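You operate a simulated robot arm through the tools that you are given. There is no shell and no other tool.

You run a simulated robot arm. Do the job below in one go: nothing can be reset, and whatever is moved stays where it is left.

JOB
Put things in order on the top of the side bench. At the end: the dark blue cone from the top of the side bench stands where the orange cone stood; the grey oil bottle (marked "hook oil") from the top of the side bench stands where the dark blue cone stood; the black-ended spool stands where the grey oil bottle stood; the orange cone from the top of the side bench is on the teal tray; the white-ended spool stands on top of the black box (marked "CASES"); whatever was shut is shut again. Leave all else as you found it, and nothing knocked over. Set down upright: orange cone.

Only the result counts: the job must be done as asked and must still hold three seconds after the hand-in. Knocking over, shifting, dropping, spilling or breaking anything else fails it.

ROBOT AND FRAMES
A 6-joint arm with a two-finger parallel gripper, fixed in place. Base frame: the origin is at the foot of the arm, x ahead of it, y to its left, z up; the work surface is at about z = 80. Readings come in cm, rad, newtons and seconds.
With the tool pointing down near the work surface it reaches from about 26 to 68 cm from the base axis. Its first joint turns from -1.152 to 1.152 rad. Payload 2.9 kg.
The tool frame sits at the grasp point between the pads (the TCP): z along the fingers, y along the line on which they close. The tips reach 3 cm beyond it. The gripper opens to 11 cm. The fingers are 2 cm wide and 1 cm thick; the gripper's body (4.8 by 11.2 cm) begins 5.5 cm behind the TCP.
Orientation is that of the tool frame in the base frame, as a unit quaternion [w, x, y, z]. With the fingers straight down and closing along the base's y, the tool's x points along the base's -x, its y along +y and its z along -z.

CONTROLS
- The arm moves only by the tool play_rows. Its argument "moves" is a list of rows, each an object of numbers (a shift or turn left out is 0, a gripper value left out holds the last): "wx", "wy", "wz": the turn, a rotation vector about the tool's x, y, z in rad; "dx", "dy", "dz": the shift along the tool's x, y, z in cm; "fingers": the finger opening in cm, from 0 to 11. In form: [{"wx": .., "wy": .., "wz": .., "dx": .., "dy": .., "dz": .., "fingers": ..}, ...]. A call has 1 to 20 rows; each row shifts and turns the commanded pose from where the row before left it, along the tool's axes as they then stand. Rows are played at 5 a second. More than 5 cm and 0.15 rad between two rows, or a gripper value outside its range, and nothing of the call is played. Where a pose cannot be reached the arm comes as near as it can. A force on the tool above 40 N (or 10 N above the force at the start of the call, whichever is more), or a blocked arm, ends the call early, and 0.2 s more pass. Each finger travels about 10.8 cm/s and halts on what it meets, pressing with about 43 N; the grip force reading is that of the motor and also rises with nothing between the fingers. The clock runs only during rows and for 0.2 s after the last one: add rows that do not move to give the fingers time. It gives the time, the measured TCP pose, the force on the tool (base axes), the opening and the grip force at its end, in the units of the frame above (readings bear some noise), with the torque about the TCP (base axes, N m) and any sound that the robot's microphone picked up.
- Cameras (640 x 400 px; columns grow to the right, rows downward): "scene" is fixed at [5.91, 41.78, 138.92]; the picture's right is [-0.90, -0.44, 0.00], its down [-0.22, 0.46, -0.86] and it looks along [0.38, -0.77, -0.51] (base axes); focal length 359 px, centre (320, 200). "wrist" rides on the gripper at [7.2, 1.7, -10.3] in the tool frame; the picture's right is [-0.23, 0.97, 0.00], its down [-0.76, -0.18, -0.62] and it looks along [-0.61, -0.14, 0.78] (tool axes); focal length 222 px, centre (320, 200). There is no depth. A picture from a camera that has moved, and an enlarged one, comes with that camera's place and axes in the base frame and with its lens.
- camera(camera): a new picture of that camera. No time passes.
- enlarge(camera, box): a new picture of the part [left, top, right, bottom] of that camera's present view, enlarged. No time passes.
- job_done(): hands the job in; it is judged then, once.

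Places have to be worked out from the pictures, the camera data and where the tool is seen. Open the gripper and draw the arm clear of the work before you hand the job in, unless the task says otherwise.

The tools are called after ">>>" as a command line: name --argument value ..., lists and objects as JSON in quotes. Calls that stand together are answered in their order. play_rows: Moves the arm, as the interface text tells. Its arguments: {"type":"object","properties":{"moves":{"type":"array"}},"required":["moves"]} The other tools are called the same way: camera (camera) takes a picture; enlarge (camera, box) takes an enlarged picture of a part of a camera's view; job_done () hands the job in.

At the start:

```text
time: 0.0
tool_pos: [47.48, -7.46, 110.39]
tcp_rot: [0.0, 0.0, 1.0, -0.001]
contact_force: [0.2, -0.7, 0.1]
ft_torque: [0.0, 0.05, 0.0]
width: 10.99
grip_force: 0.1
```

scene: 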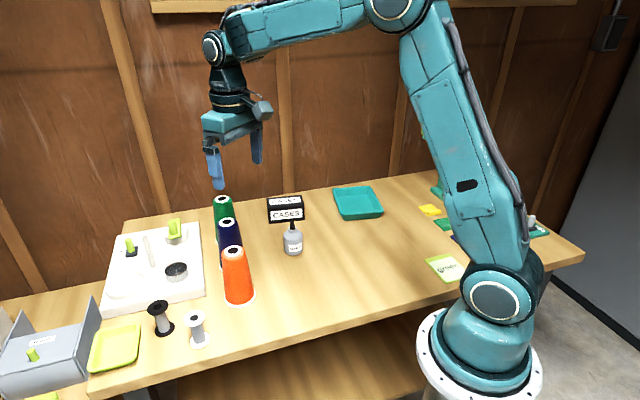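
wrist: 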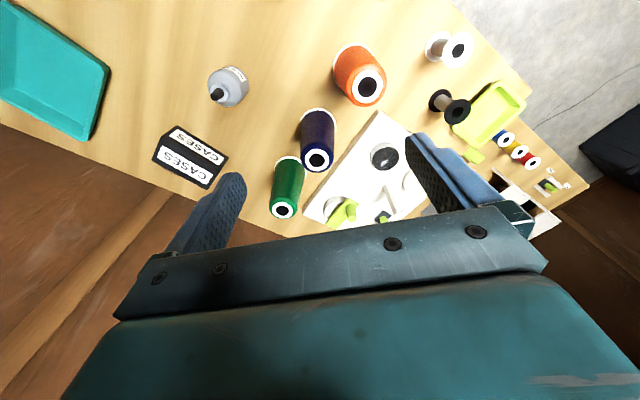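

The pictures show three cones (green, dark blue, orange) in a row, the oil bottle, the CASES box, two spools, and the trays. I take enlarged views first to place things precisely.

>>> enlarge --camera "scene" --box '[80, 180, 320, 360]'

>>> enlarge --camera "wrist" --box '[120, 0, 360, 220]'

>>> enlarge --camera "wrist" --box '[320, 0, 600, 220]'

>>> enlarge --camera "scene" --box '[320, 160, 600, 340]'

>>> enlarge --camera "scene" --box '[0, 200, 240, 400]'

```text
2.22 times, centred on (200, 270) of scene
camera zoom: at [5.91, 41.78, 138.92], right [-0.9, -0.44, 0.0], down [-0.22, 0.46, -0.86], along [0.38, -0.77, -0.51], focal length 797 px, centre (587, 44)
```

zoom: 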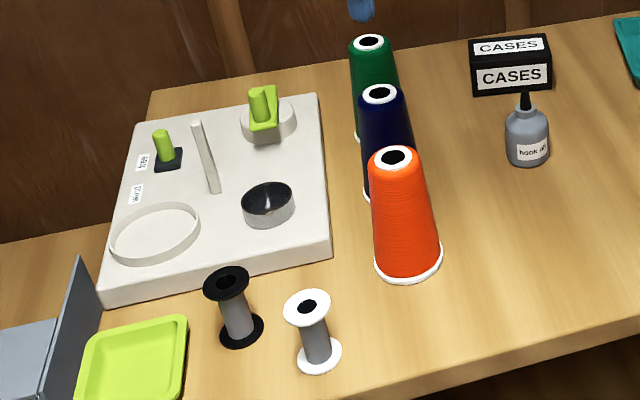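

```text
1.82 times, centred on (240, 110) of wrist
camera zoom: at [40.26, -5.77, 120.81], right [0.23, 0.97, 0.0], down [0.76, -0.18, 0.62], along [0.61, -0.14, -0.78], focal length 404 px, centre (466, 364)
```

zoom: 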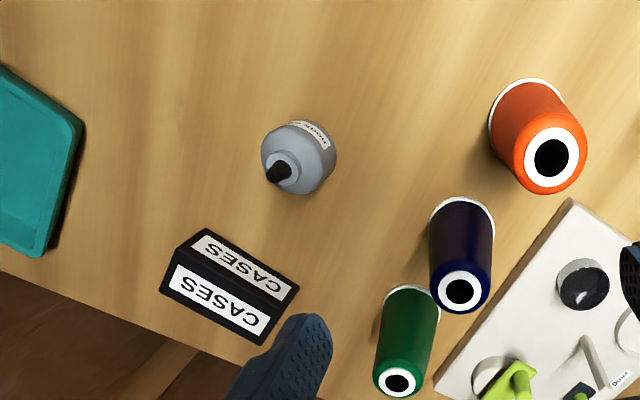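

```text
1.82 times, centred on (460, 110) of wrist
camera zoom: at [40.26, -5.77, 120.81], right [0.23, 0.97, 0.0], down [0.76, -0.18, 0.62], along [0.61, -0.14, -0.78], focal length 404 px, centre (66, 364)
```

zoom: 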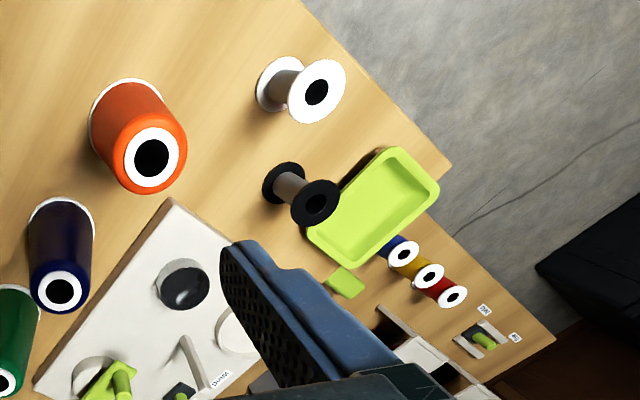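

```text
2.22 times, centred on (460, 250) of scene
camera zoom: at [5.91, 41.78, 138.92], right [-0.9, -0.44, 0.0], down [-0.22, 0.46, -0.86], along [0.38, -0.77, -0.51], focal length 797 px, centre (9, 89)
```

zoom: 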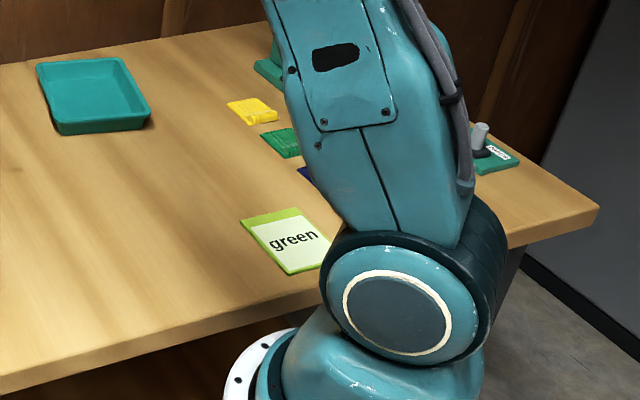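

```text
2.00 times, centred on (120, 300) of scene
camera zoom: at [5.91, 41.78, 138.92], right [-0.9, -0.44, 0.0], down [-0.22, 0.46, -0.86], along [0.38, -0.77, -0.51], focal length 718 px, centre (720, 0)
```

zoom: 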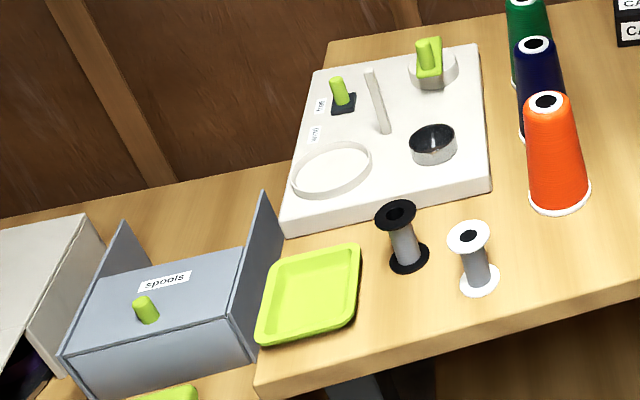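

From triangulating both views I judge: orange cone about (47.1, -1.8), top z about 92.7; blue about (55, -9.8); green about (62.7, -17.7); bottle about (44.5, -21.4); white spool about (47, 10.9); black spool about (55, 11.9); teal tray centre about (38, -51). I move above the orange cone at z 100 to refine its place.

>>> play_rows --moves '[{"dy": 2.8, "fingers": 9}, {"dy": 2.86}, {"dz": 3.5}, {"dz": 3.5}, {"dz": 3.4}, {}, {}]'

>>> camera --camera "wrist"

>>> camera --camera "scene"

```text
time: 1.6
tool_pos: [47.46, -1.41, 100.23]
tcp_rot: [0.001, 0.0, 1.0, 0.0]
contact_force: [-0.2, 0.0, 0.8]
ft_torque: [-0.04, 0.02, -0.02]
width: 9.01
grip_force: 0.0
```

```text
taken
camera wrist: at [40.23, 0.21, 110.64], right [0.23, 0.97, 0.0], down [0.76, -0.18, 0.62], along [0.61, -0.14, -0.78], focal length 222 px, centre (320, 200)
```

wrist: 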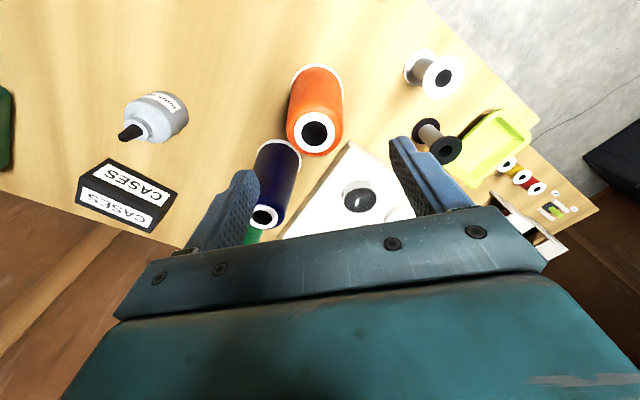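

```text
taken
```

scene: 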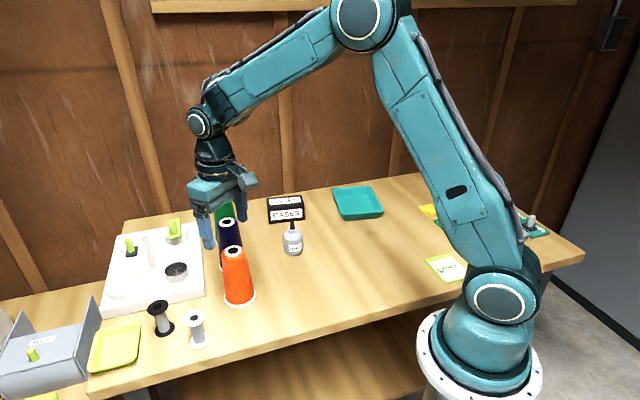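

The cone's hole is at (314,131) in the wrist view, which at z 92.7 gives (47.0, -1.95), agreeing with the scene view. I nudge onto that axis and lower to TCP z about 90, still open.

>>> play_rows --moves '[{"dx": 0.46, "dy": -0.54}, {"dz": 2.5}, {"dz": 2.5}, {"dz": 2.5}, {"dz": 2.5}, {}, {}]'

>>> camera --camera "wrist"

>>> enlarge --camera "scene" --box '[140, 160, 320, 320]'

```text
time: 3.2
tool_pos: [47.23, -2.05, 90.01]
tcp_rot: [0.0, 0.001, 1.0, 0.001]
contact_force: [-0.3, -0.5, 0.0]
ft_torque: [-0.01, 0.0, 0.02]
width: 8.99
grip_force: 0.2
```

```text
taken
camera wrist: at [39.99, -0.36, 100.38], right [0.23, 0.97, 0.0], down [0.76, -0.18, 0.62], along [0.61, -0.14, -0.78], focal length 222 px, centre (320, 200)
```

wrist: 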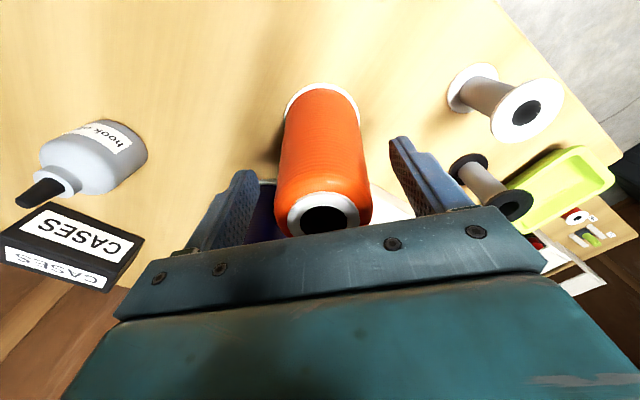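

```text
2.50 times, centred on (230, 240) of scene
camera zoom: at [5.91, 41.78, 138.92], right [-0.9, -0.44, 0.0], down [-0.22, 0.46, -0.86], along [0.38, -0.77, -0.51], focal length 897 px, centre (545, 100)
```

zoom: 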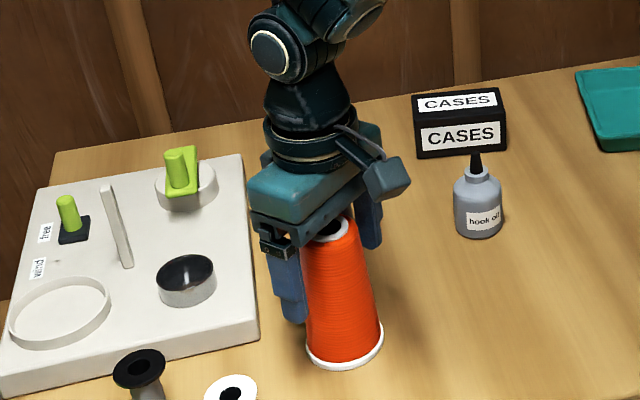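

The gripper straddles the cone cleanly with the cone about 0.35 cm toward +y of the TCP. I correct that and close stepwise.

>>> play_rows --moves '[{"dy": 0.35}, {"fingers": 7}, {"fingers": 6.2}, {"fingers": 5.8}, {"fingers": 5.4}, {"fingers": 5.0}, {"fingers": 4.6}, {"fingers": 4.2}, {"fingers": 3.5}, {}, {}]'

>>> camera --camera "wrist"

```text
time: 5.6
tool_pos: [47.24, -1.77, 89.85]
tcp_rot: [0.0, 0.0, 1.0, -0.001]
contact_force: [1.6, 1.1, 2.6]
ft_torque: [0.02, -0.01, 0.04]
width: 5.35
grip_force: 43.3
```

```text
taken
camera wrist: at [40.03, -0.08, 100.43], right [0.23, 0.97, 0.0], down [0.76, -0.18, 0.62], along [0.61, -0.14, -0.78], focal length 222 px, centre (320, 200)
```

wrist: 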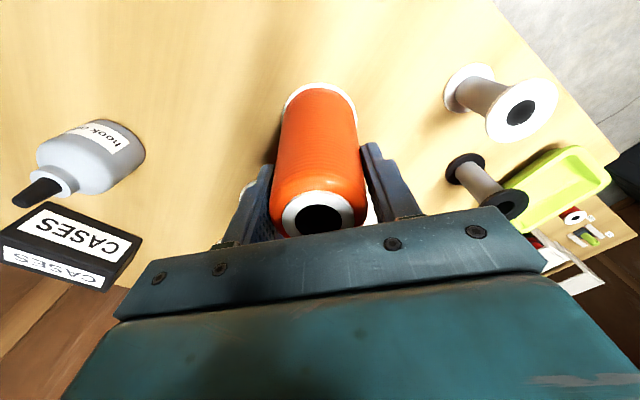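

The cone is gripped at 5.35 cm wide with the TCP at (47.2, -1.77, 89.9), so I take the orange spot as (47.0, -1.7). I lift it 15 cm straight up.

>>> play_rows --moves '[{"dz": -1}, {"dz": -2}, {"dz": -2.5}, {"dz": -2.5}, {"dz": -2.5}, {"dz": -2.5}, {"dz": -2}, {}, {}]'

>>> camera --camera "scene"

>>> camera --camera "wrist"

```text
time: 7.6
tool_pos: [47.08, -2.15, 104.84]
tcp_rot: [0.0, 0.001, 1.0, -0.001]
contact_force: [-0.1, 0.0, -0.9]
ft_torque: [-0.01, -0.02, -0.02]
width: 5.33
grip_force: 43.2
```

```text
taken
```

scene: 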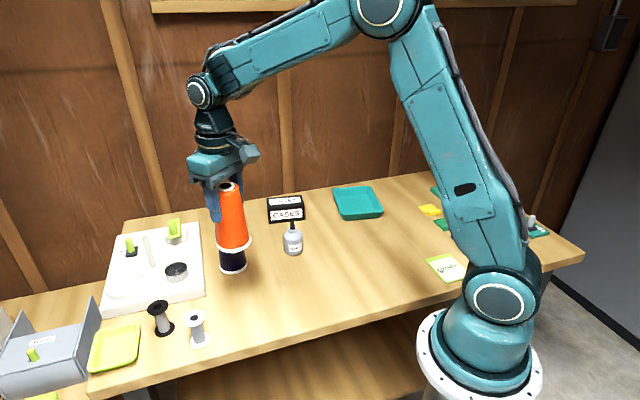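

```text
taken
camera wrist: at [39.77, -0.46, 115.35], right [0.23, 0.97, 0.0], down [0.76, -0.18, 0.62], along [0.61, -0.14, -0.78], focal length 222 px, centre (320, 200)
```

wrist: 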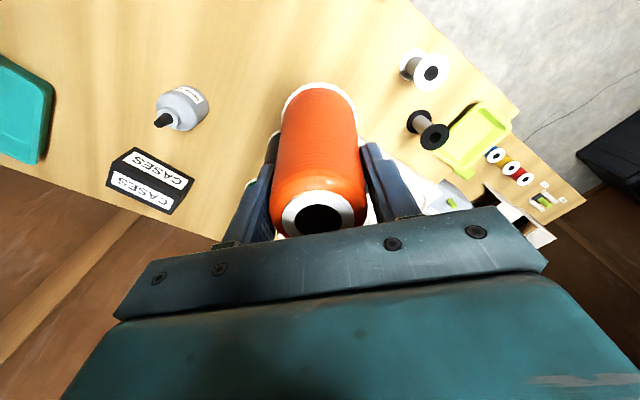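

The cone is held upright and clear. I swing over toward the teal tray at this height, stopping short to locate the tray.

>>> play_rows --moves '[{"dx": 0.3, "dy": -1.5}, {"dx": 0.57, "dy": -3}, {"dx": 0.57, "dy": -3}, {"dx": 0.57, "dy": -3}, {"dx": 0.57, "dy": -3}, {"dx": 0.57, "dy": -3}, {"dx": 0.57, "dy": -3}, {"dx": 0.57, "dy": -3}, {"dx": 0.57, "dy": -3}, {"dx": 0.57, "dy": -3}, {"dx": 0.57, "dy": -3}, {"dx": 0.57, "dy": -3}, {"dx": 0.57, "dy": -3}, {"dx": 0.57, "dy": -3}, {"dx": 0.3, "dy": -1.5}, {}, {}]'

>>> camera --camera "scene"

>>> camera --camera "wrist"

```text
time: 11.2
tool_pos: [39.16, -44.13, 105.0]
tcp_rot: [0.0, 0.0, 1.0, 0.001]
contact_force: [-0.5, -0.3, -1.2]
ft_torque: [-0.02, -0.01, 0.0]
width: 5.27
grip_force: 43.3
```

```text
taken
```

scene: 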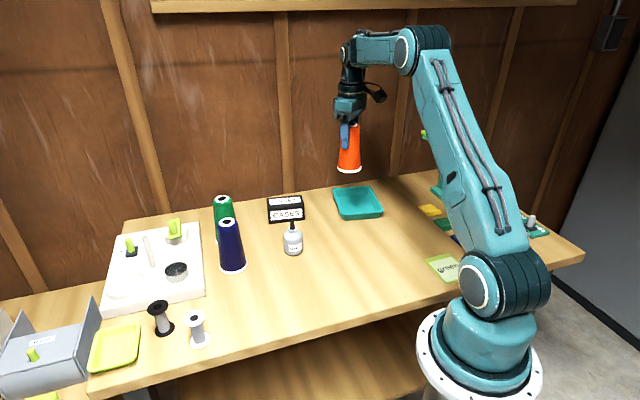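

```text
taken
camera wrist: at [31.95, -42.38, 115.43], right [0.23, 0.97, 0.0], down [0.76, -0.18, 0.62], along [0.61, -0.14, -0.78], focal length 222 px, centre (320, 200)
```

wrist: 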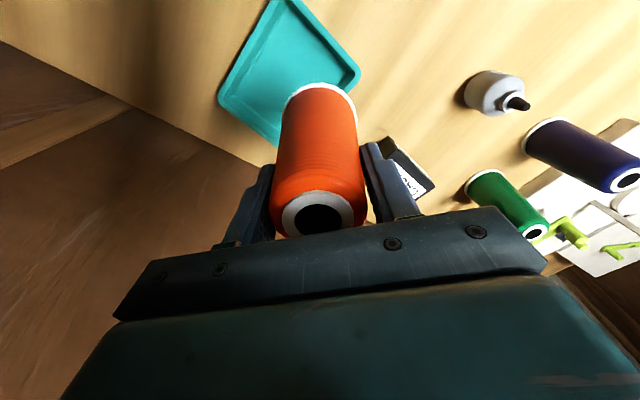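

Using both views, the tray centre comes out at about (37.8, -49.2). I move there and lower until the cone's base is about 2 cm above the tray floor.

>>> play_rows --moves '[{"dx": 0.6, "dy": -2.0}, {"dx": 0.5, "dy": -2.0}, {"dx": 0.26, "dy": -1.07}, {}, {"dz": 2.5}, {"dz": 2.5}, {"dz": 2.5}, {"dz": 2.5}, {"dz": 2}, {"dz": 1}, {}, {}]'

>>> camera --camera "wrist"

>>> enlarge --camera "scene" --box '[280, 100, 440, 240]'

```text
time: 13.8
tool_pos: [37.47, -48.92, 91.86]
tcp_rot: [-0.001, 0.0, 1.0, 0.0]
contact_force: [0.2, -0.5, -0.8]
ft_torque: [0.0, 0.01, 0.03]
width: 5.23
grip_force: 42.6
```

```text
taken
camera wrist: at [30.23, -47.35, 102.37], right [0.23, 0.97, 0.0], down [0.76, -0.18, 0.62], along [0.61, -0.14, -0.78], focal length 222 px, centre (320, 200)
```

wrist: 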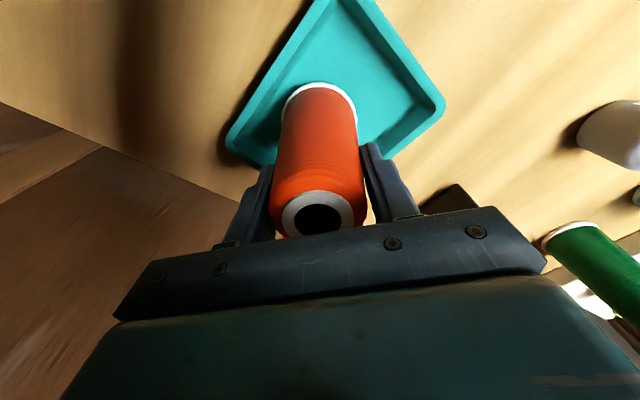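

```text
2.86 times, centred on (360, 170) of scene
camera zoom: at [5.92, 41.77, 138.92], right [-0.9, -0.44, 0.0], down [-0.22, 0.46, -0.86], along [0.38, -0.77, -0.51], focal length 1025 px, centre (206, 286)
```

zoom: 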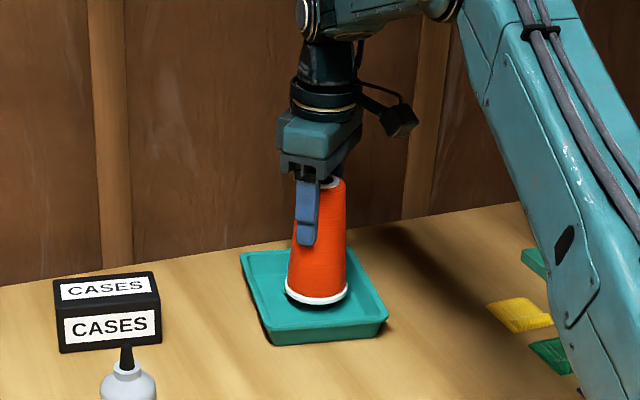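

The cone is above the middle of the tray. I lower in small steps, watching the force for touchdown.

>>> play_rows --moves '[{"dz": 0.3}, {"dz": 0.3}, {"dz": 0.2}, {}]'

>>> enlarge --camera "scene" --box '[320, 150, 400, 220]'

```text
time: 14.8
tool_pos: [37.6, -49.05, 90.98]
tcp_rot: [0.001, 0.0, 1.0, 0.001]
contact_force: [-0.2, 0.6, -1.1]
ft_torque: [0.0, 0.04, 0.03]
width: 5.23
grip_force: 42.8
```

```text
5.71 times, centred on (360, 185) of scene
camera zoom: at [5.92, 41.77, 138.92], right [-0.9, -0.44, 0.0], down [-0.22, 0.46, -0.86], along [0.38, -0.77, -0.51], focal length 2050 px, centre (91, 286)
```

zoom: 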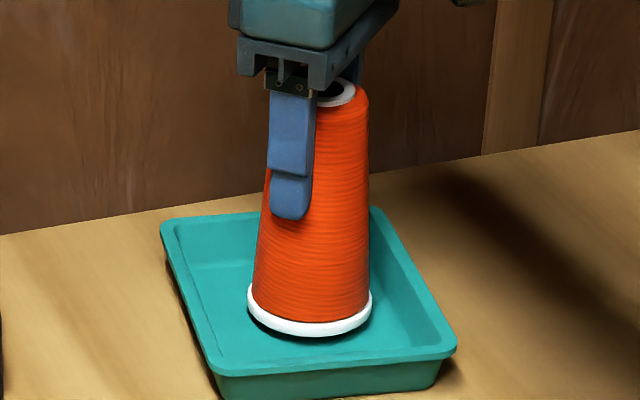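

There is a shadow gap still under the base and no contact force. I continue down in smaller steps.

>>> play_rows --moves '[{"dz": 0.2}, {}]'

>>> play_rows --moves '[{"dz": 0.2}, {}]'

>>> enlarge --camera "scene" --box '[320, 150, 400, 220]'

```text
time: 15.4
tool_pos: [37.6, -49.02, 90.95]
tcp_rot: [-0.001, 0.0, 1.0, 0.0]
contact_force: [0.0, 0.6, -1.6]
ft_torque: [-0.02, 0.0, -0.01]
width: 5.23
grip_force: 43.4
```

```text
time: 16.0
tool_pos: [37.64, -48.88, 90.74]
tcp_rot: [0.0, 0.0, 1.0, 0.0]
contact_force: [-0.2, -0.7, -0.9]
ft_torque: [0.02, 0.01, 0.01]
width: 5.2
grip_force: 42.9
```

```text
5.71 times, centred on (360, 185) of scene
camera zoom: at [5.92, 41.77, 138.92], right [-0.9, -0.44, 0.0], down [-0.22, 0.46, -0.86], along [0.38, -0.77, -0.51], focal length 2050 px, centre (91, 286)
```

zoom: 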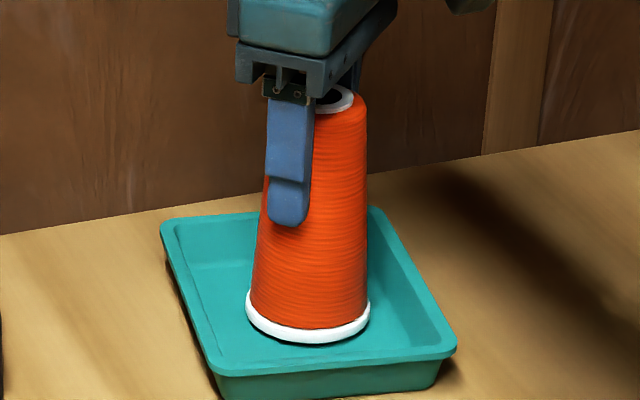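

Still a thin gap and no force; I go down 0.2 more at a time.

>>> play_rows --moves '[{"dz": 0.2}, {}]'

>>> play_rows --moves '[{"dz": 0.2}, {}]'

>>> enlarge --camera "scene" --box '[320, 150, 400, 220]'

```text
time: 16.6
tool_pos: [37.59, -49.01, 90.6]
tcp_rot: [0.0, 0.0, 1.0, 0.0]
contact_force: [0.7, 0.1, -1.1]
ft_torque: [0.0, -0.02, -0.01]
width: 5.19
grip_force: 42.8
```

```text
time: 17.2
tool_pos: [37.64, -48.98, 90.42]
tcp_rot: [0.001, 0.0, 1.0, 0.0]
contact_force: [-1.5, 1.7, 6.3]
ft_torque: [0.07, 0.08, 0.01]
width: 5.16
grip_force: 43.0
```

```text
5.71 times, centred on (360, 185) of scene
camera zoom: at [5.9, 41.79, 138.91], right [-0.9, -0.44, 0.0], down [-0.22, 0.46, -0.86], along [0.38, -0.77, -0.51], focal length 2050 px, centre (91, 286)
```

zoom: 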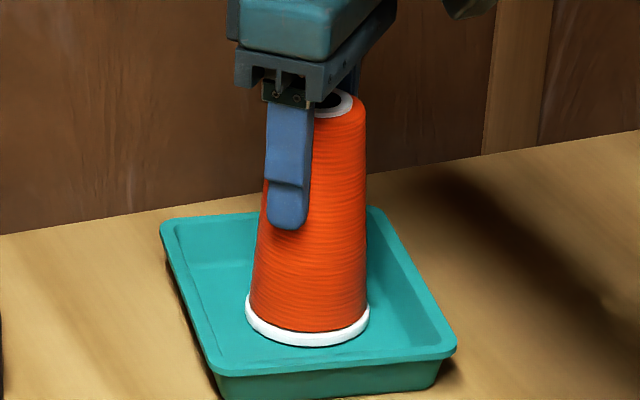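

Force rose to 6.3 N, so the base is on the tray floor. I open slowly and then rise straight up.

>>> play_rows --moves '[{"fingers": 5.6}, {"fingers": 6.4}, {"fingers": 8}, {}, {"dz": -1}, {"dz": -2}, {"dz": -2.5}, {"dz": -2.5}, {"dz": -2.5}, {"dz": -2.5}, {}]'

>>> camera --camera "wrist"

>>> enlarge --camera "scene" --box '[280, 100, 440, 240]'

```text
time: 19.6
tool_pos: [37.76, -49.15, 103.26]
tcp_rot: [-0.001, 0.0, 1.0, 0.0]
contact_force: [0.3, 0.7, -0.2]
ft_torque: [-0.01, 0.01, 0.0]
width: 7.98
grip_force: 0.1
```

```text
taken
camera wrist: at [30.47, -47.61, 113.75], right [0.23, 0.97, 0.0], down [0.76, -0.18, 0.62], along [0.61, -0.14, -0.78], focal length 222 px, centre (320, 200)
```

wrist: 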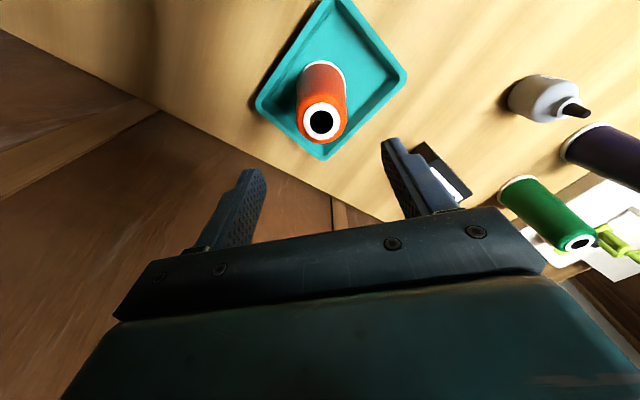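

```text
2.86 times, centred on (360, 170) of scene
camera zoom: at [5.91, 41.78, 138.92], right [-0.9, -0.44, 0.0], down [-0.22, 0.46, -0.86], along [0.38, -0.77, -0.51], focal length 1025 px, centre (206, 286)
```

zoom: 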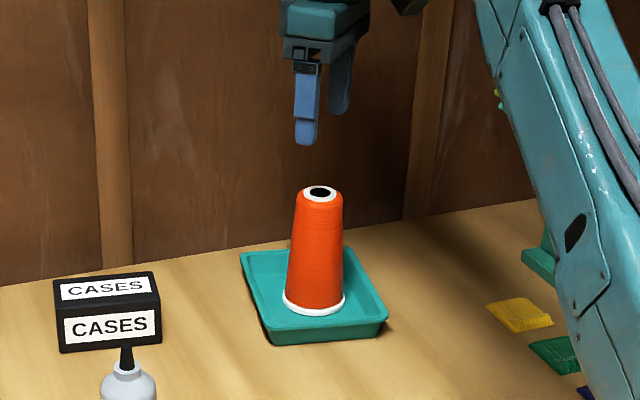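

The orange cone stands upright in the tray. Next I travel to above the dark blue cone near (55, -9.8) at z 103.

>>> play_rows --moves '[{"dx": -1.23, "dy": 2.81}, {"dx": -1.23, "dy": 2.81}, {"dx": -1.23, "dy": 2.81}, {"dx": -1.23, "dy": 2.81}, {"dx": -1.23, "dy": 2.81}, {"dx": -1.23, "dy": 2.81}, {"dx": -1.23, "dy": 2.81}, {"dx": -1.23, "dy": 2.81}, {"dx": -1.23, "dy": 2.81}, {"dx": -1.23, "dy": 2.81}, {"dx": -1.23, "dy": 2.81}, {"dx": -1.23, "dy": 2.81}, {"dx": -1.23, "dy": 2.81}, {"dx": -1.23, "dy": 2.81}, {}, {}, {}]'

>>> camera --camera "wrist"

>>> enlarge --camera "scene" --box '[140, 160, 320, 320]'

```text
time: 23.2
tool_pos: [54.97, -10.0, 103.38]
tcp_rot: [-0.001, 0.0, 1.0, 0.0]
contact_force: [0.1, 0.3, -1.2]
ft_torque: [0.01, 0.0, 0.02]
width: 8.0
grip_force: 0.0
```

```text
taken
camera wrist: at [47.78, -8.34, 113.81], right [0.23, 0.97, 0.0], down [0.76, -0.18, 0.62], along [0.61, -0.14, -0.78], focal length 222 px, centre (320, 200)
```

wrist: 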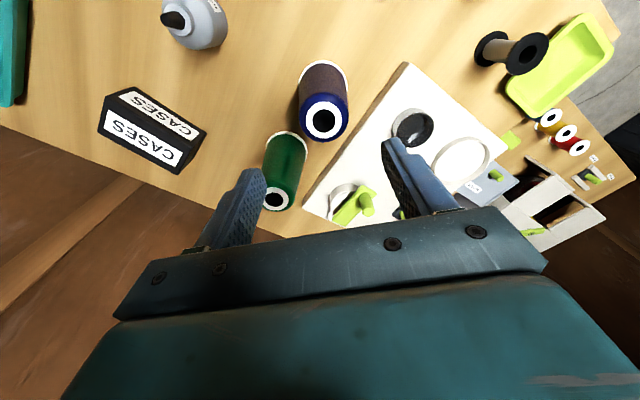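

```text
2.50 times, centred on (230, 240) of scene
camera zoom: at [5.91, 41.78, 138.92], right [-0.9, -0.44, 0.0], down [-0.22, 0.46, -0.86], along [0.38, -0.77, -0.51], focal length 897 px, centre (545, 100)
```

zoom: 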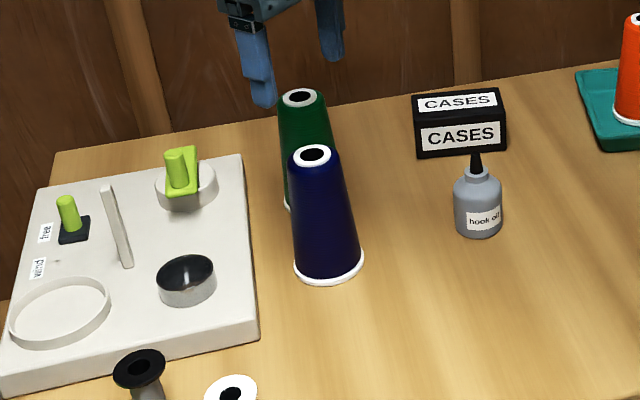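

Blue's hole shows at (324,119), giving about (54.9, -9.55) at z 92.7. I shift 0.4 cm in +y and lower to z 90 around it.

>>> play_rows --moves '[{"dx": 0.05, "dy": 0.4}, {"dz": 2.5}, {"dz": 2.5}, {"dz": 2.5}, {"dz": 2.5}, {"dz": 2}, {"dz": 1.4}, {}, {}]'

>>> camera --camera "wrist"

>>> enlarge --camera "scene" --box '[140, 160, 320, 320]'

```text
time: 25.2
tool_pos: [54.98, -9.2, 90.08]
tcp_rot: [0.0, 0.0, 1.0, -0.001]
contact_force: [-0.3, 0.4, -0.2]
ft_torque: [0.03, 0.01, -0.04]
width: 8.01
grip_force: 0.1
```

```text
taken
camera wrist: at [47.71, -7.65, 100.53], right [0.23, 0.97, 0.0], down [0.76, -0.18, 0.62], along [0.61, -0.14, -0.78], focal length 222 px, centre (320, 200)
```

wrist: 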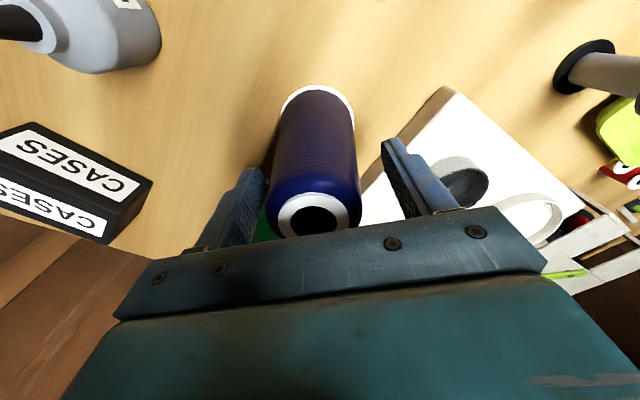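

```text
2.50 times, centred on (230, 240) of scene
camera zoom: at [5.91, 41.78, 138.92], right [-0.9, -0.44, 0.0], down [-0.22, 0.46, -0.86], along [0.38, -0.77, -0.51], focal length 897 px, centre (545, 100)
```

zoom: 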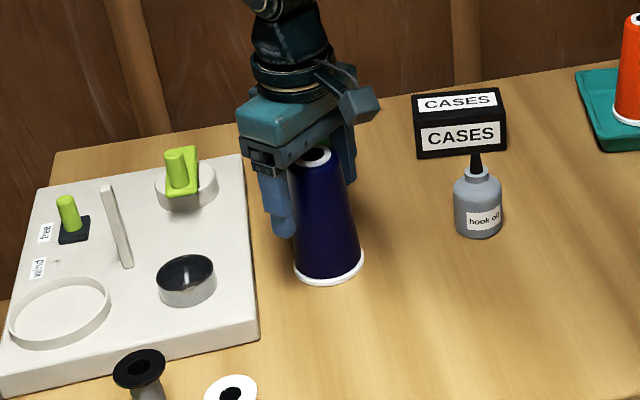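

With the orange cone gripped its hole sat at column 323; here it is 314, so the cone is about 0.4 cm toward -y. I shift by that and close stepwise.

>>> play_rows --moves '[{"dy": -0.4}, {}, {"fingers": 7}, {"fingers": 6.2}, {"fingers": 5.8}, {"fingers": 5.4}, {"fingers": 5.0}, {"fingers": 4.6}, {"fingers": 4.2}, {"fingers": 3.5}, {}, {}]'

>>> camera --camera "wrist"

```text
time: 27.8
tool_pos: [54.98, -9.7, 90.03]
tcp_rot: [0.0, 0.0, 1.0, 0.0]
contact_force: [1.5, -0.4, 1.2]
ft_torque: [-0.09, -0.07, 0.05]
width: 5.34
grip_force: 42.9
```

```text
taken
camera wrist: at [47.77, -8.1, 100.55], right [0.23, 0.97, 0.0], down [0.76, -0.18, 0.62], along [0.61, -0.14, -0.78], focal length 222 px, centre (320, 200)
```

wrist: 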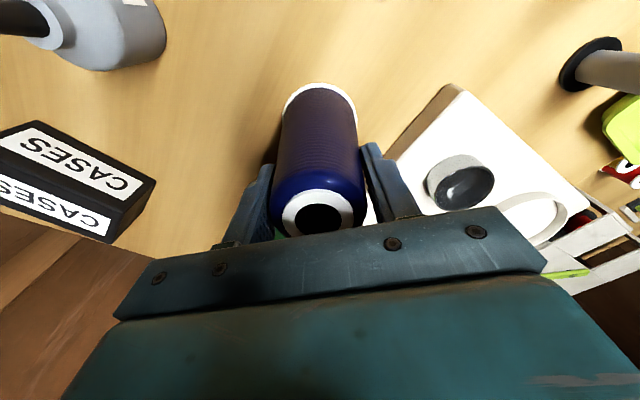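

Blue is gripped just as orange was, with TCP (54.98, -9.70) as its spot. I lift it 6 cm and carry it to the orange spot, TCP (47.24, -1.77).

>>> play_rows --moves '[{"dz": -1}, {"dz": -2}, {"dz": -2}, {"dz": -1.5}, {}, {"dx": 1.3, "dy": 1.3}, {"dx": 2.2, "dy": 2.2}, {"dx": 2.2, "dy": 2.2}, {"dx": 1.4, "dy": 1.4}, {"dx": 0.64, "dy": 0.83}, {}, {}]'

>>> camera --camera "wrist"

>>> camera --camera "scene"

```text
time: 30.4
tool_pos: [47.32, -1.73, 96.47]
tcp_rot: [0.0, 0.0, 1.0, 0.0]
contact_force: [0.7, 0.0, -1.2]
ft_torque: [0.01, 0.03, -0.03]
width: 5.27
grip_force: 43.3
```

```text
taken
camera wrist: at [40.03, -0.12, 106.84], right [0.23, 0.97, 0.0], down [0.76, -0.18, 0.62], along [0.61, -0.14, -0.78], focal length 222 px, centre (320, 200)
```

wrist: 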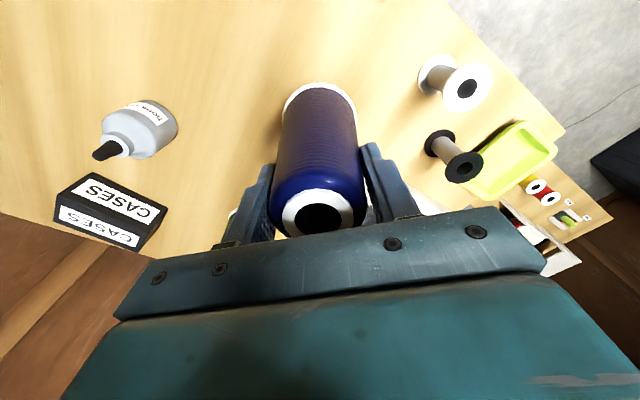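

```text
taken
```

scene: 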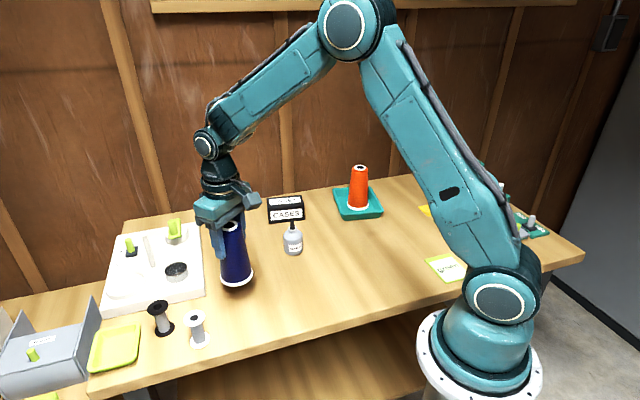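

Blue is above the orange spot at (47.32, -1.73, 96.5). I lower most of the way, then feel for touchdown.

>>> play_rows --moves '[{"dz": 2}, {"dz": 2}, {"dz": 1}, {"dz": 0.5}, {}, {}]'

>>> play_rows --moves '[{"dz": 0.2}, {}]'

>>> play_rows --moves '[{"dz": 0.2}, {}]'

>>> enlarge --camera "scene" --box '[190, 200, 290, 320]'

```text
time: 31.8
tool_pos: [47.09, -1.83, 91.02]
tcp_rot: [0.0, 0.0, 1.0, 0.0]
contact_force: [0.0, -0.6, -1.7]
ft_torque: [-0.02, 0.0, 0.0]
width: 5.25
grip_force: 42.9
```

```text
time: 32.4
tool_pos: [47.19, -1.85, 90.88]
tcp_rot: [0.0, 0.0, 1.0, -0.001]
contact_force: [-0.1, -0.2, -1.1]
ft_torque: [-0.01, 0.0, -0.01]
width: 5.25
grip_force: 42.7
```

```text
time: 33.0
tool_pos: [47.09, -1.8, 90.7]
tcp_rot: [0.001, 0.0, 1.0, -0.001]
contact_force: [-0.1, -0.3, -2.3]
ft_torque: [0.03, 0.03, 0.02]
width: 5.26
grip_force: 43.3
```

```text
3.33 times, centred on (240, 260) of scene
camera zoom: at [5.92, 41.78, 138.92], right [-0.9, -0.44, 0.0], down [-0.22, 0.46, -0.86], along [0.38, -0.77, -0.51], focal length 1196 px, centre (587, 0)
```

zoom: 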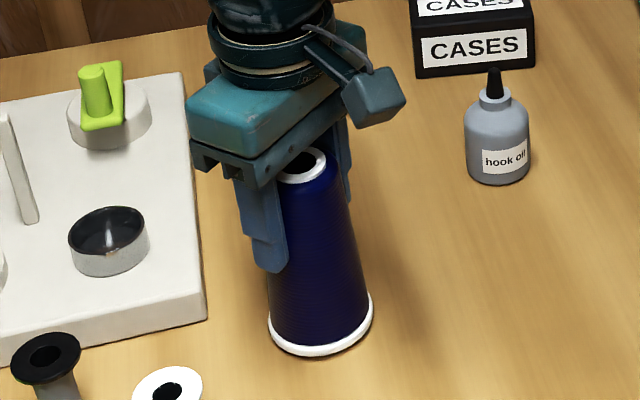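

The base aligns with where the orange base was in the scene view (columns 224–256, bottom row 307). I continue down in 0.2 cm steps.

>>> play_rows --moves '[{"dz": 0.2}, {}]'

>>> play_rows --moves '[{"dz": 0.2}, {}]'

>>> play_rows --moves '[{"dz": 0.15}, {}]'

```text
time: 33.6
tool_pos: [47.12, -1.72, 90.44]
tcp_rot: [0.0, 0.0, 1.0, 0.0]
contact_force: [0.4, -0.4, -2.1]
ft_torque: [-0.02, 0.03, 0.03]
width: 5.24
grip_force: 42.9
```

```text
time: 34.2
tool_pos: [47.04, -1.65, 90.31]
tcp_rot: [0.0, 0.001, 1.0, 0.0]
contact_force: [0.6, -0.1, -1.8]
ft_torque: [0.0, -0.04, -0.02]
width: 5.24
grip_force: 43.0
```

```text
time: 34.8
tool_pos: [47.0, -1.71, 90.21]
tcp_rot: [0.0, 0.0, 1.0, -0.001]
contact_force: [0.7, -0.1, -1.1]
ft_torque: [-0.04, -0.04, -0.01]
width: 5.21
grip_force: 42.8
```

No contact yet (force about -1 N is just the held weight). I keep lowering.

>>> play_rows --moves '[{"dz": 0.15, "dx": -0.1}, {}]'

>>> play_rows --moves '[{"dz": 0.15}, {}]'

```text
time: 35.4
tool_pos: [47.2, -1.71, 90.15]
tcp_rot: [0.001, -0.001, 1.0, 0.0]
contact_force: [-10.6, 0.6, 28.3]
ft_torque: [0.06, 0.61, 0.16]
width: 5.2
grip_force: 43.3
```

```text
time: 35.8
tool_pos: [47.12, -1.78, 90.14]
tcp_rot: [0.002, -0.002, 1.0, 0.0]
contact_force: [-3.2, -0.6, 5.1]
ft_torque: [0.02, 0.1, 0.02]
width: 5.18
grip_force: 43.3
stopped in row 1: the force on the tool passed its limit at 43 N (the readings are from after the stop); the commanded pose is now the measured one
```

Touchdown: the force rose and the arm stopped itself, now resting at 5 N. I open slowly and rise.

>>> play_rows --moves '[{"fingers": 5.6}, {"fingers": 6.4}, {"fingers": 8}, {}, {"dz": -1}, {"dz": -2}, {"dz": -2.5}, {"dz": -2.5}, {"dz": -2.5}, {"dz": -2.5}, {}]'

>>> camera --camera "wrist"

>>> enlarge --camera "scene" --box '[80, 180, 320, 360]'

```text
time: 38.2
tool_pos: [47.03, -1.74, 103.29]
tcp_rot: [0.001, 0.0, 1.0, 0.0]
contact_force: [0.6, -0.4, 0.1]
ft_torque: [-0.01, -0.01, 0.01]
width: 8.0
grip_force: 0.1
```

```text
taken
camera wrist: at [39.79, -0.07, 113.58], right [0.23, 0.97, 0.0], down [0.76, -0.18, 0.62], along [0.61, -0.14, -0.78], focal length 222 px, centre (320, 200)
```

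wrist: 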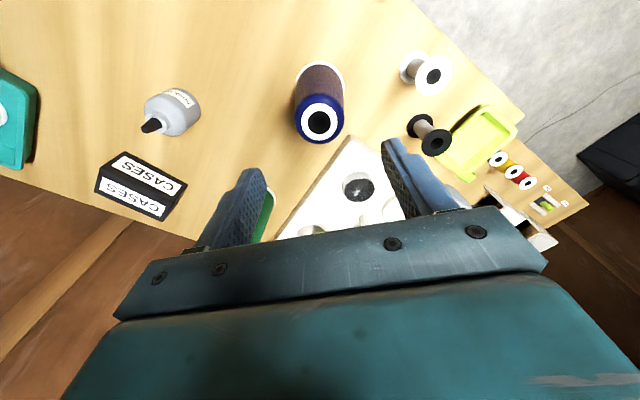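

```text
2.22 times, centred on (200, 270) of scene
camera zoom: at [5.91, 41.78, 138.92], right [-0.9, -0.44, 0.0], down [-0.22, 0.46, -0.86], along [0.38, -0.77, -0.51], focal length 797 px, centre (587, 44)
```

zoom: 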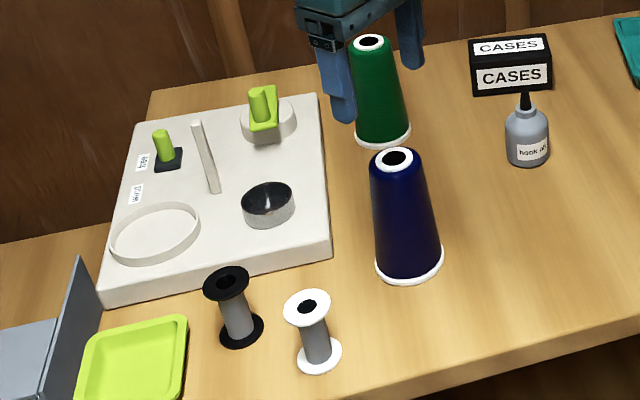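

Blue stands in orange's old place (same image position within about 0.2 cm). Next I move above the oil bottle near (44.5, -21.4) to refine its position.

>>> play_rows --moves '[{"dx": 0.36, "dy": -2.8}, {"dx": 0.36, "dy": -2.8}, {"dx": 0.36, "dy": -2.8}, {"dx": 0.36, "dy": -2.8}, {"dx": 0.36, "dy": -2.8}, {"dx": 0.36, "dy": -2.8}, {"dx": 0.36, "dy": -2.8}, {"dz": 2}, {}, {}]'

>>> camera --camera "wrist"

>>> enlarge --camera "wrist" --box '[240, 60, 400, 180]'

>>> enlarge --camera "scene" --box '[240, 180, 340, 270]'

```text
time: 40.4
tool_pos: [44.7, -21.36, 101.27]
tcp_rot: [0.001, 0.0, 1.0, -0.001]
contact_force: [-0.5, -0.7, 0.2]
ft_torque: [0.0, 0.02, 0.02]
width: 8.0
grip_force: 0.0
```

```text
taken
camera wrist: at [37.46, -19.78, 111.64], right [0.23, 0.97, 0.0], down [0.76, -0.18, 0.62], along [0.61, -0.14, -0.78], focal length 222 px, centre (320, 200)
```

wrist: 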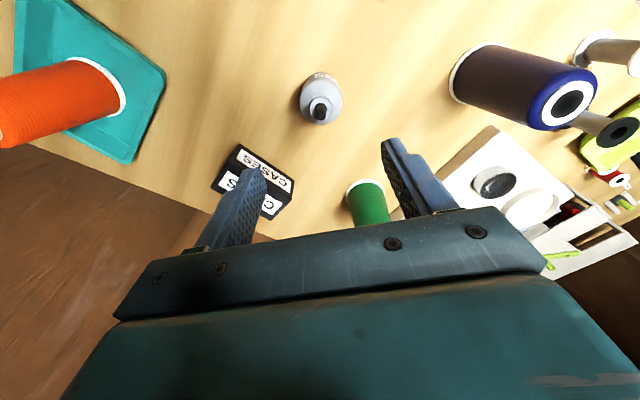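

```text
3.33 times, centred on (320, 120) of wrist
camera zoom: at [37.46, -19.78, 111.64], right [0.23, 0.97, 0.0], down [0.76, -0.18, 0.62], along [0.61, -0.14, -0.78], focal length 740 px, centre (320, 467)
```

zoom: 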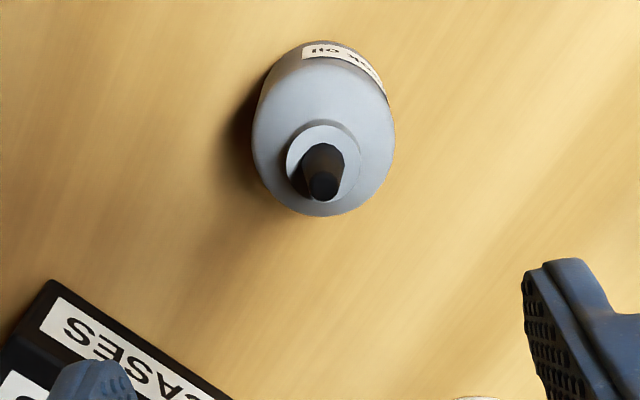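

```text
4.44 times, centred on (290, 225) of scene
camera zoom: at [5.92, 41.78, 138.92], right [-0.9, -0.44, 0.0], down [-0.22, 0.46, -0.86], along [0.38, -0.77, -0.51], focal length 1594 px, centre (453, 89)
```

zoom: 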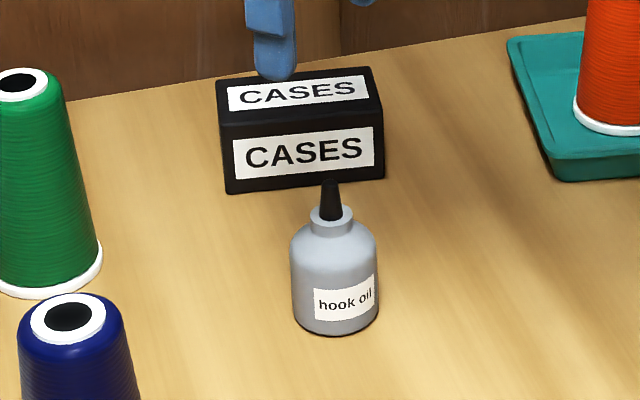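

The bottle axis works out at about (44.6, -21.3), 4.9 cm wide, nozzle tip at z about 89; the TCP is nearly above it. I lower to z 90 first and check.

>>> play_rows --moves '[{"dz": 2.5}, {"dz": 2.5}, {"dz": 2.5}, {"dz": 2.5}, {"dz": 1.2}, {}, {}]'

>>> camera --camera "wrist"

>>> enlarge --camera "scene" --box '[240, 160, 340, 270]'

```text
time: 42.0
tool_pos: [44.8, -21.28, 89.87]
tcp_rot: [0.0, -0.001, 1.0, 0.001]
contact_force: [-0.2, 0.4, 0.0]
ft_torque: [0.04, 0.0, 0.06]
width: 8.01
grip_force: 0.1
```

```text
taken
camera wrist: at [37.44, -19.65, 100.39], right [0.23, 0.97, 0.0], down [0.76, -0.18, 0.62], along [0.61, -0.14, -0.78], focal length 222 px, centre (320, 200)
```

wrist: 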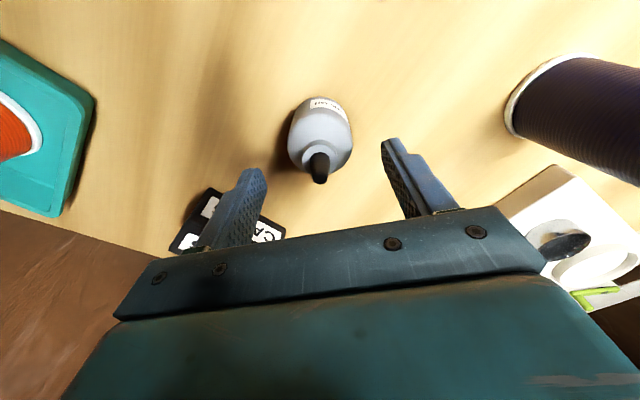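

```text
3.64 times, centred on (290, 215) of scene
camera zoom: at [5.91, 41.78, 138.92], right [-0.9, -0.44, 0.0], down [-0.22, 0.46, -0.86], along [0.38, -0.77, -0.51], focal length 1305 px, centre (429, 146)
```

zoom: 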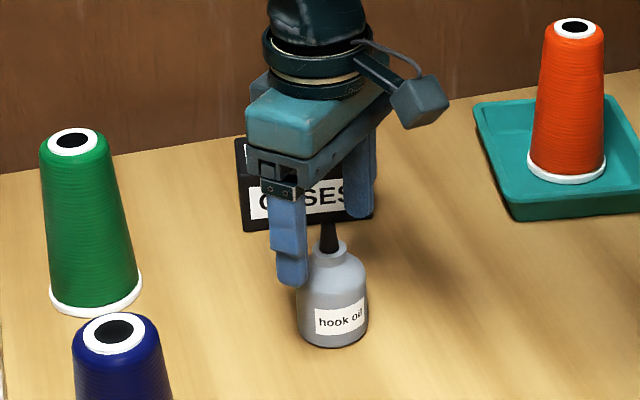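

The bottle is centred between the fingers. I lower to TCP z about 85.4 (palm stays above the nozzle tip), then close stepwise.

>>> play_rows --moves '[{"dy": -0.05, "dz": 1.5}, {"dz": 1.5}, {"dz": 1.5}, {}, {}]'

>>> camera --camera "wrist"

>>> enlarge --camera "scene" --box '[240, 160, 340, 270]'

```text
time: 43.2
tool_pos: [44.77, -21.31, 85.68]
tcp_rot: [0.001, -0.001, 1.0, 0.0]
contact_force: [-0.2, -0.4, -0.1]
ft_torque: [0.05, -0.01, -0.03]
width: 7.98
grip_force: 0.0
```

```text
taken
camera wrist: at [37.44, -19.74, 96.01], right [0.23, 0.97, 0.0], down [0.76, -0.18, 0.62], along [0.61, -0.14, -0.78], focal length 222 px, centre (320, 200)
```

wrist: 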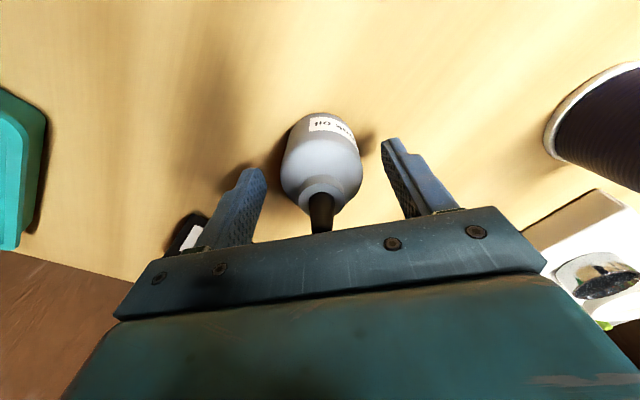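

```text
3.64 times, centred on (290, 215) of scene
camera zoom: at [5.91, 41.78, 138.92], right [-0.9, -0.44, 0.0], down [-0.22, 0.46, -0.86], along [0.38, -0.77, -0.51], focal length 1305 px, centre (429, 146)
```

zoom: 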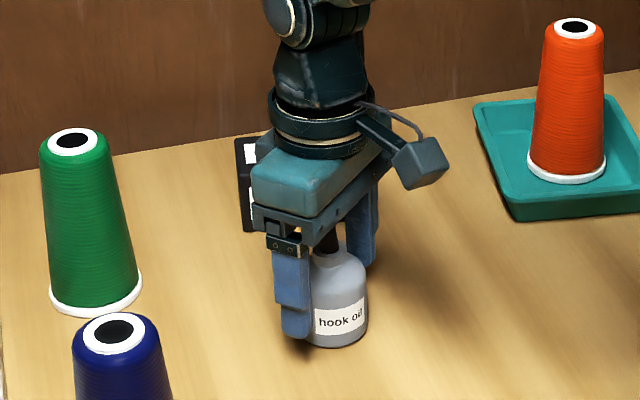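

The fingers straddle the bottle with the nozzle clear of the palm. I go 0.3 cm lower and close.

>>> play_rows --moves '[{"dz": 0.3}, {"fingers": 7}, {"fingers": 6.2}, {"fingers": 5.8}, {"fingers": 5.4}, {"fingers": 5.1}, {"fingers": 4.8}, {"fingers": 4.5}, {"fingers": 4.0}, {}, {}]'

>>> camera --camera "wrist"

```text
time: 45.6
tool_pos: [44.72, -21.27, 85.27]
tcp_rot: [0.001, -0.001, 1.0, 0.0]
contact_force: [0.3, 1.3, -0.4]
ft_torque: [-0.03, 0.01, -0.04]
width: 4.75
grip_force: 43.5
```

```text
taken
camera wrist: at [37.48, -19.71, 95.68], right [0.23, 0.97, 0.0], down [0.76, -0.18, 0.62], along [0.61, -0.14, -0.78], focal length 222 px, centre (320, 200)
```

wrist: 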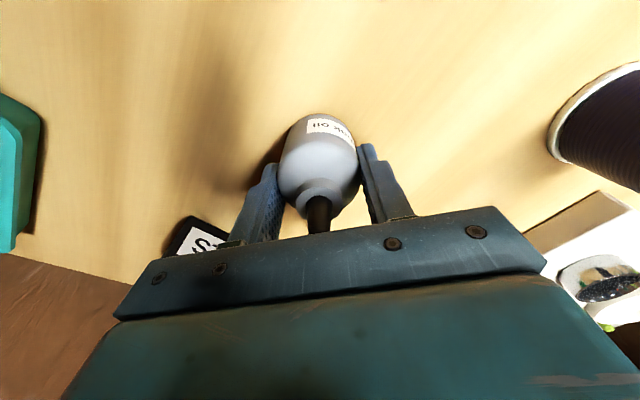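

The bottle is gripped at 4.75 cm with TCP (44.72, -21.27, 85.3), which I keep as its old spot. I lift it 10 cm and carry it over the old blue spot (54.98, -9.70).

>>> play_rows --moves '[{"dz": -1}, {"dz": -2}, {"dz": -2.5}, {"dz": -2.5}, {"dz": -2}, {}, {"dx": -1.2, "dy": 1.35}, {"dx": -2.1, "dy": 2.37}, {"dx": -2.1, "dy": 2.37}, {"dx": -2.1, "dy": 2.37}, {"dx": -1.76, "dy": 1.98}, {"dx": -1.0, "dy": 1.13}, {}, {}]'

>>> camera --camera "wrist"

>>> camera --camera "scene"

```text
time: 48.6
tool_pos: [55.03, -9.8, 95.07]
tcp_rot: [0.001, -0.001, 1.0, 0.0]
contact_force: [0.6, 0.5, 0.1]
ft_torque: [-0.05, 0.01, 0.02]
width: 4.01
grip_force: 0.0
```

```text
taken
camera wrist: at [47.84, -8.24, 105.49], right [0.23, 0.97, 0.0], down [0.76, -0.18, 0.62], along [0.61, -0.14, -0.78], focal length 222 px, centre (320, 200)
```

wrist: 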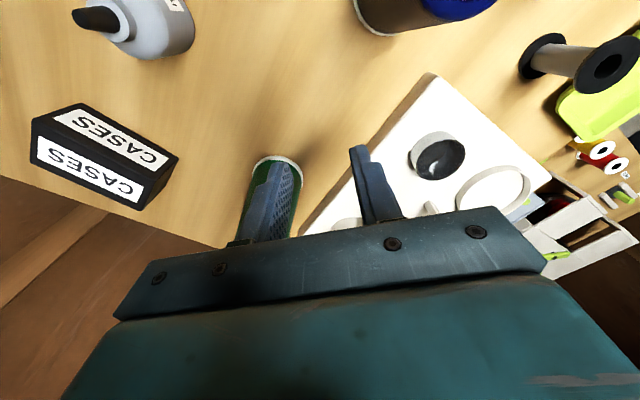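

```text
taken
```

scene: 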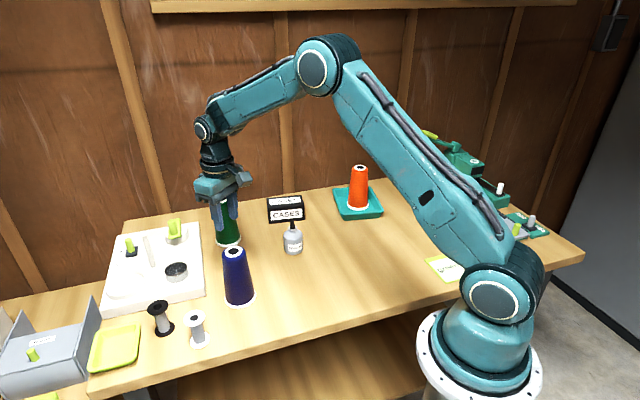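

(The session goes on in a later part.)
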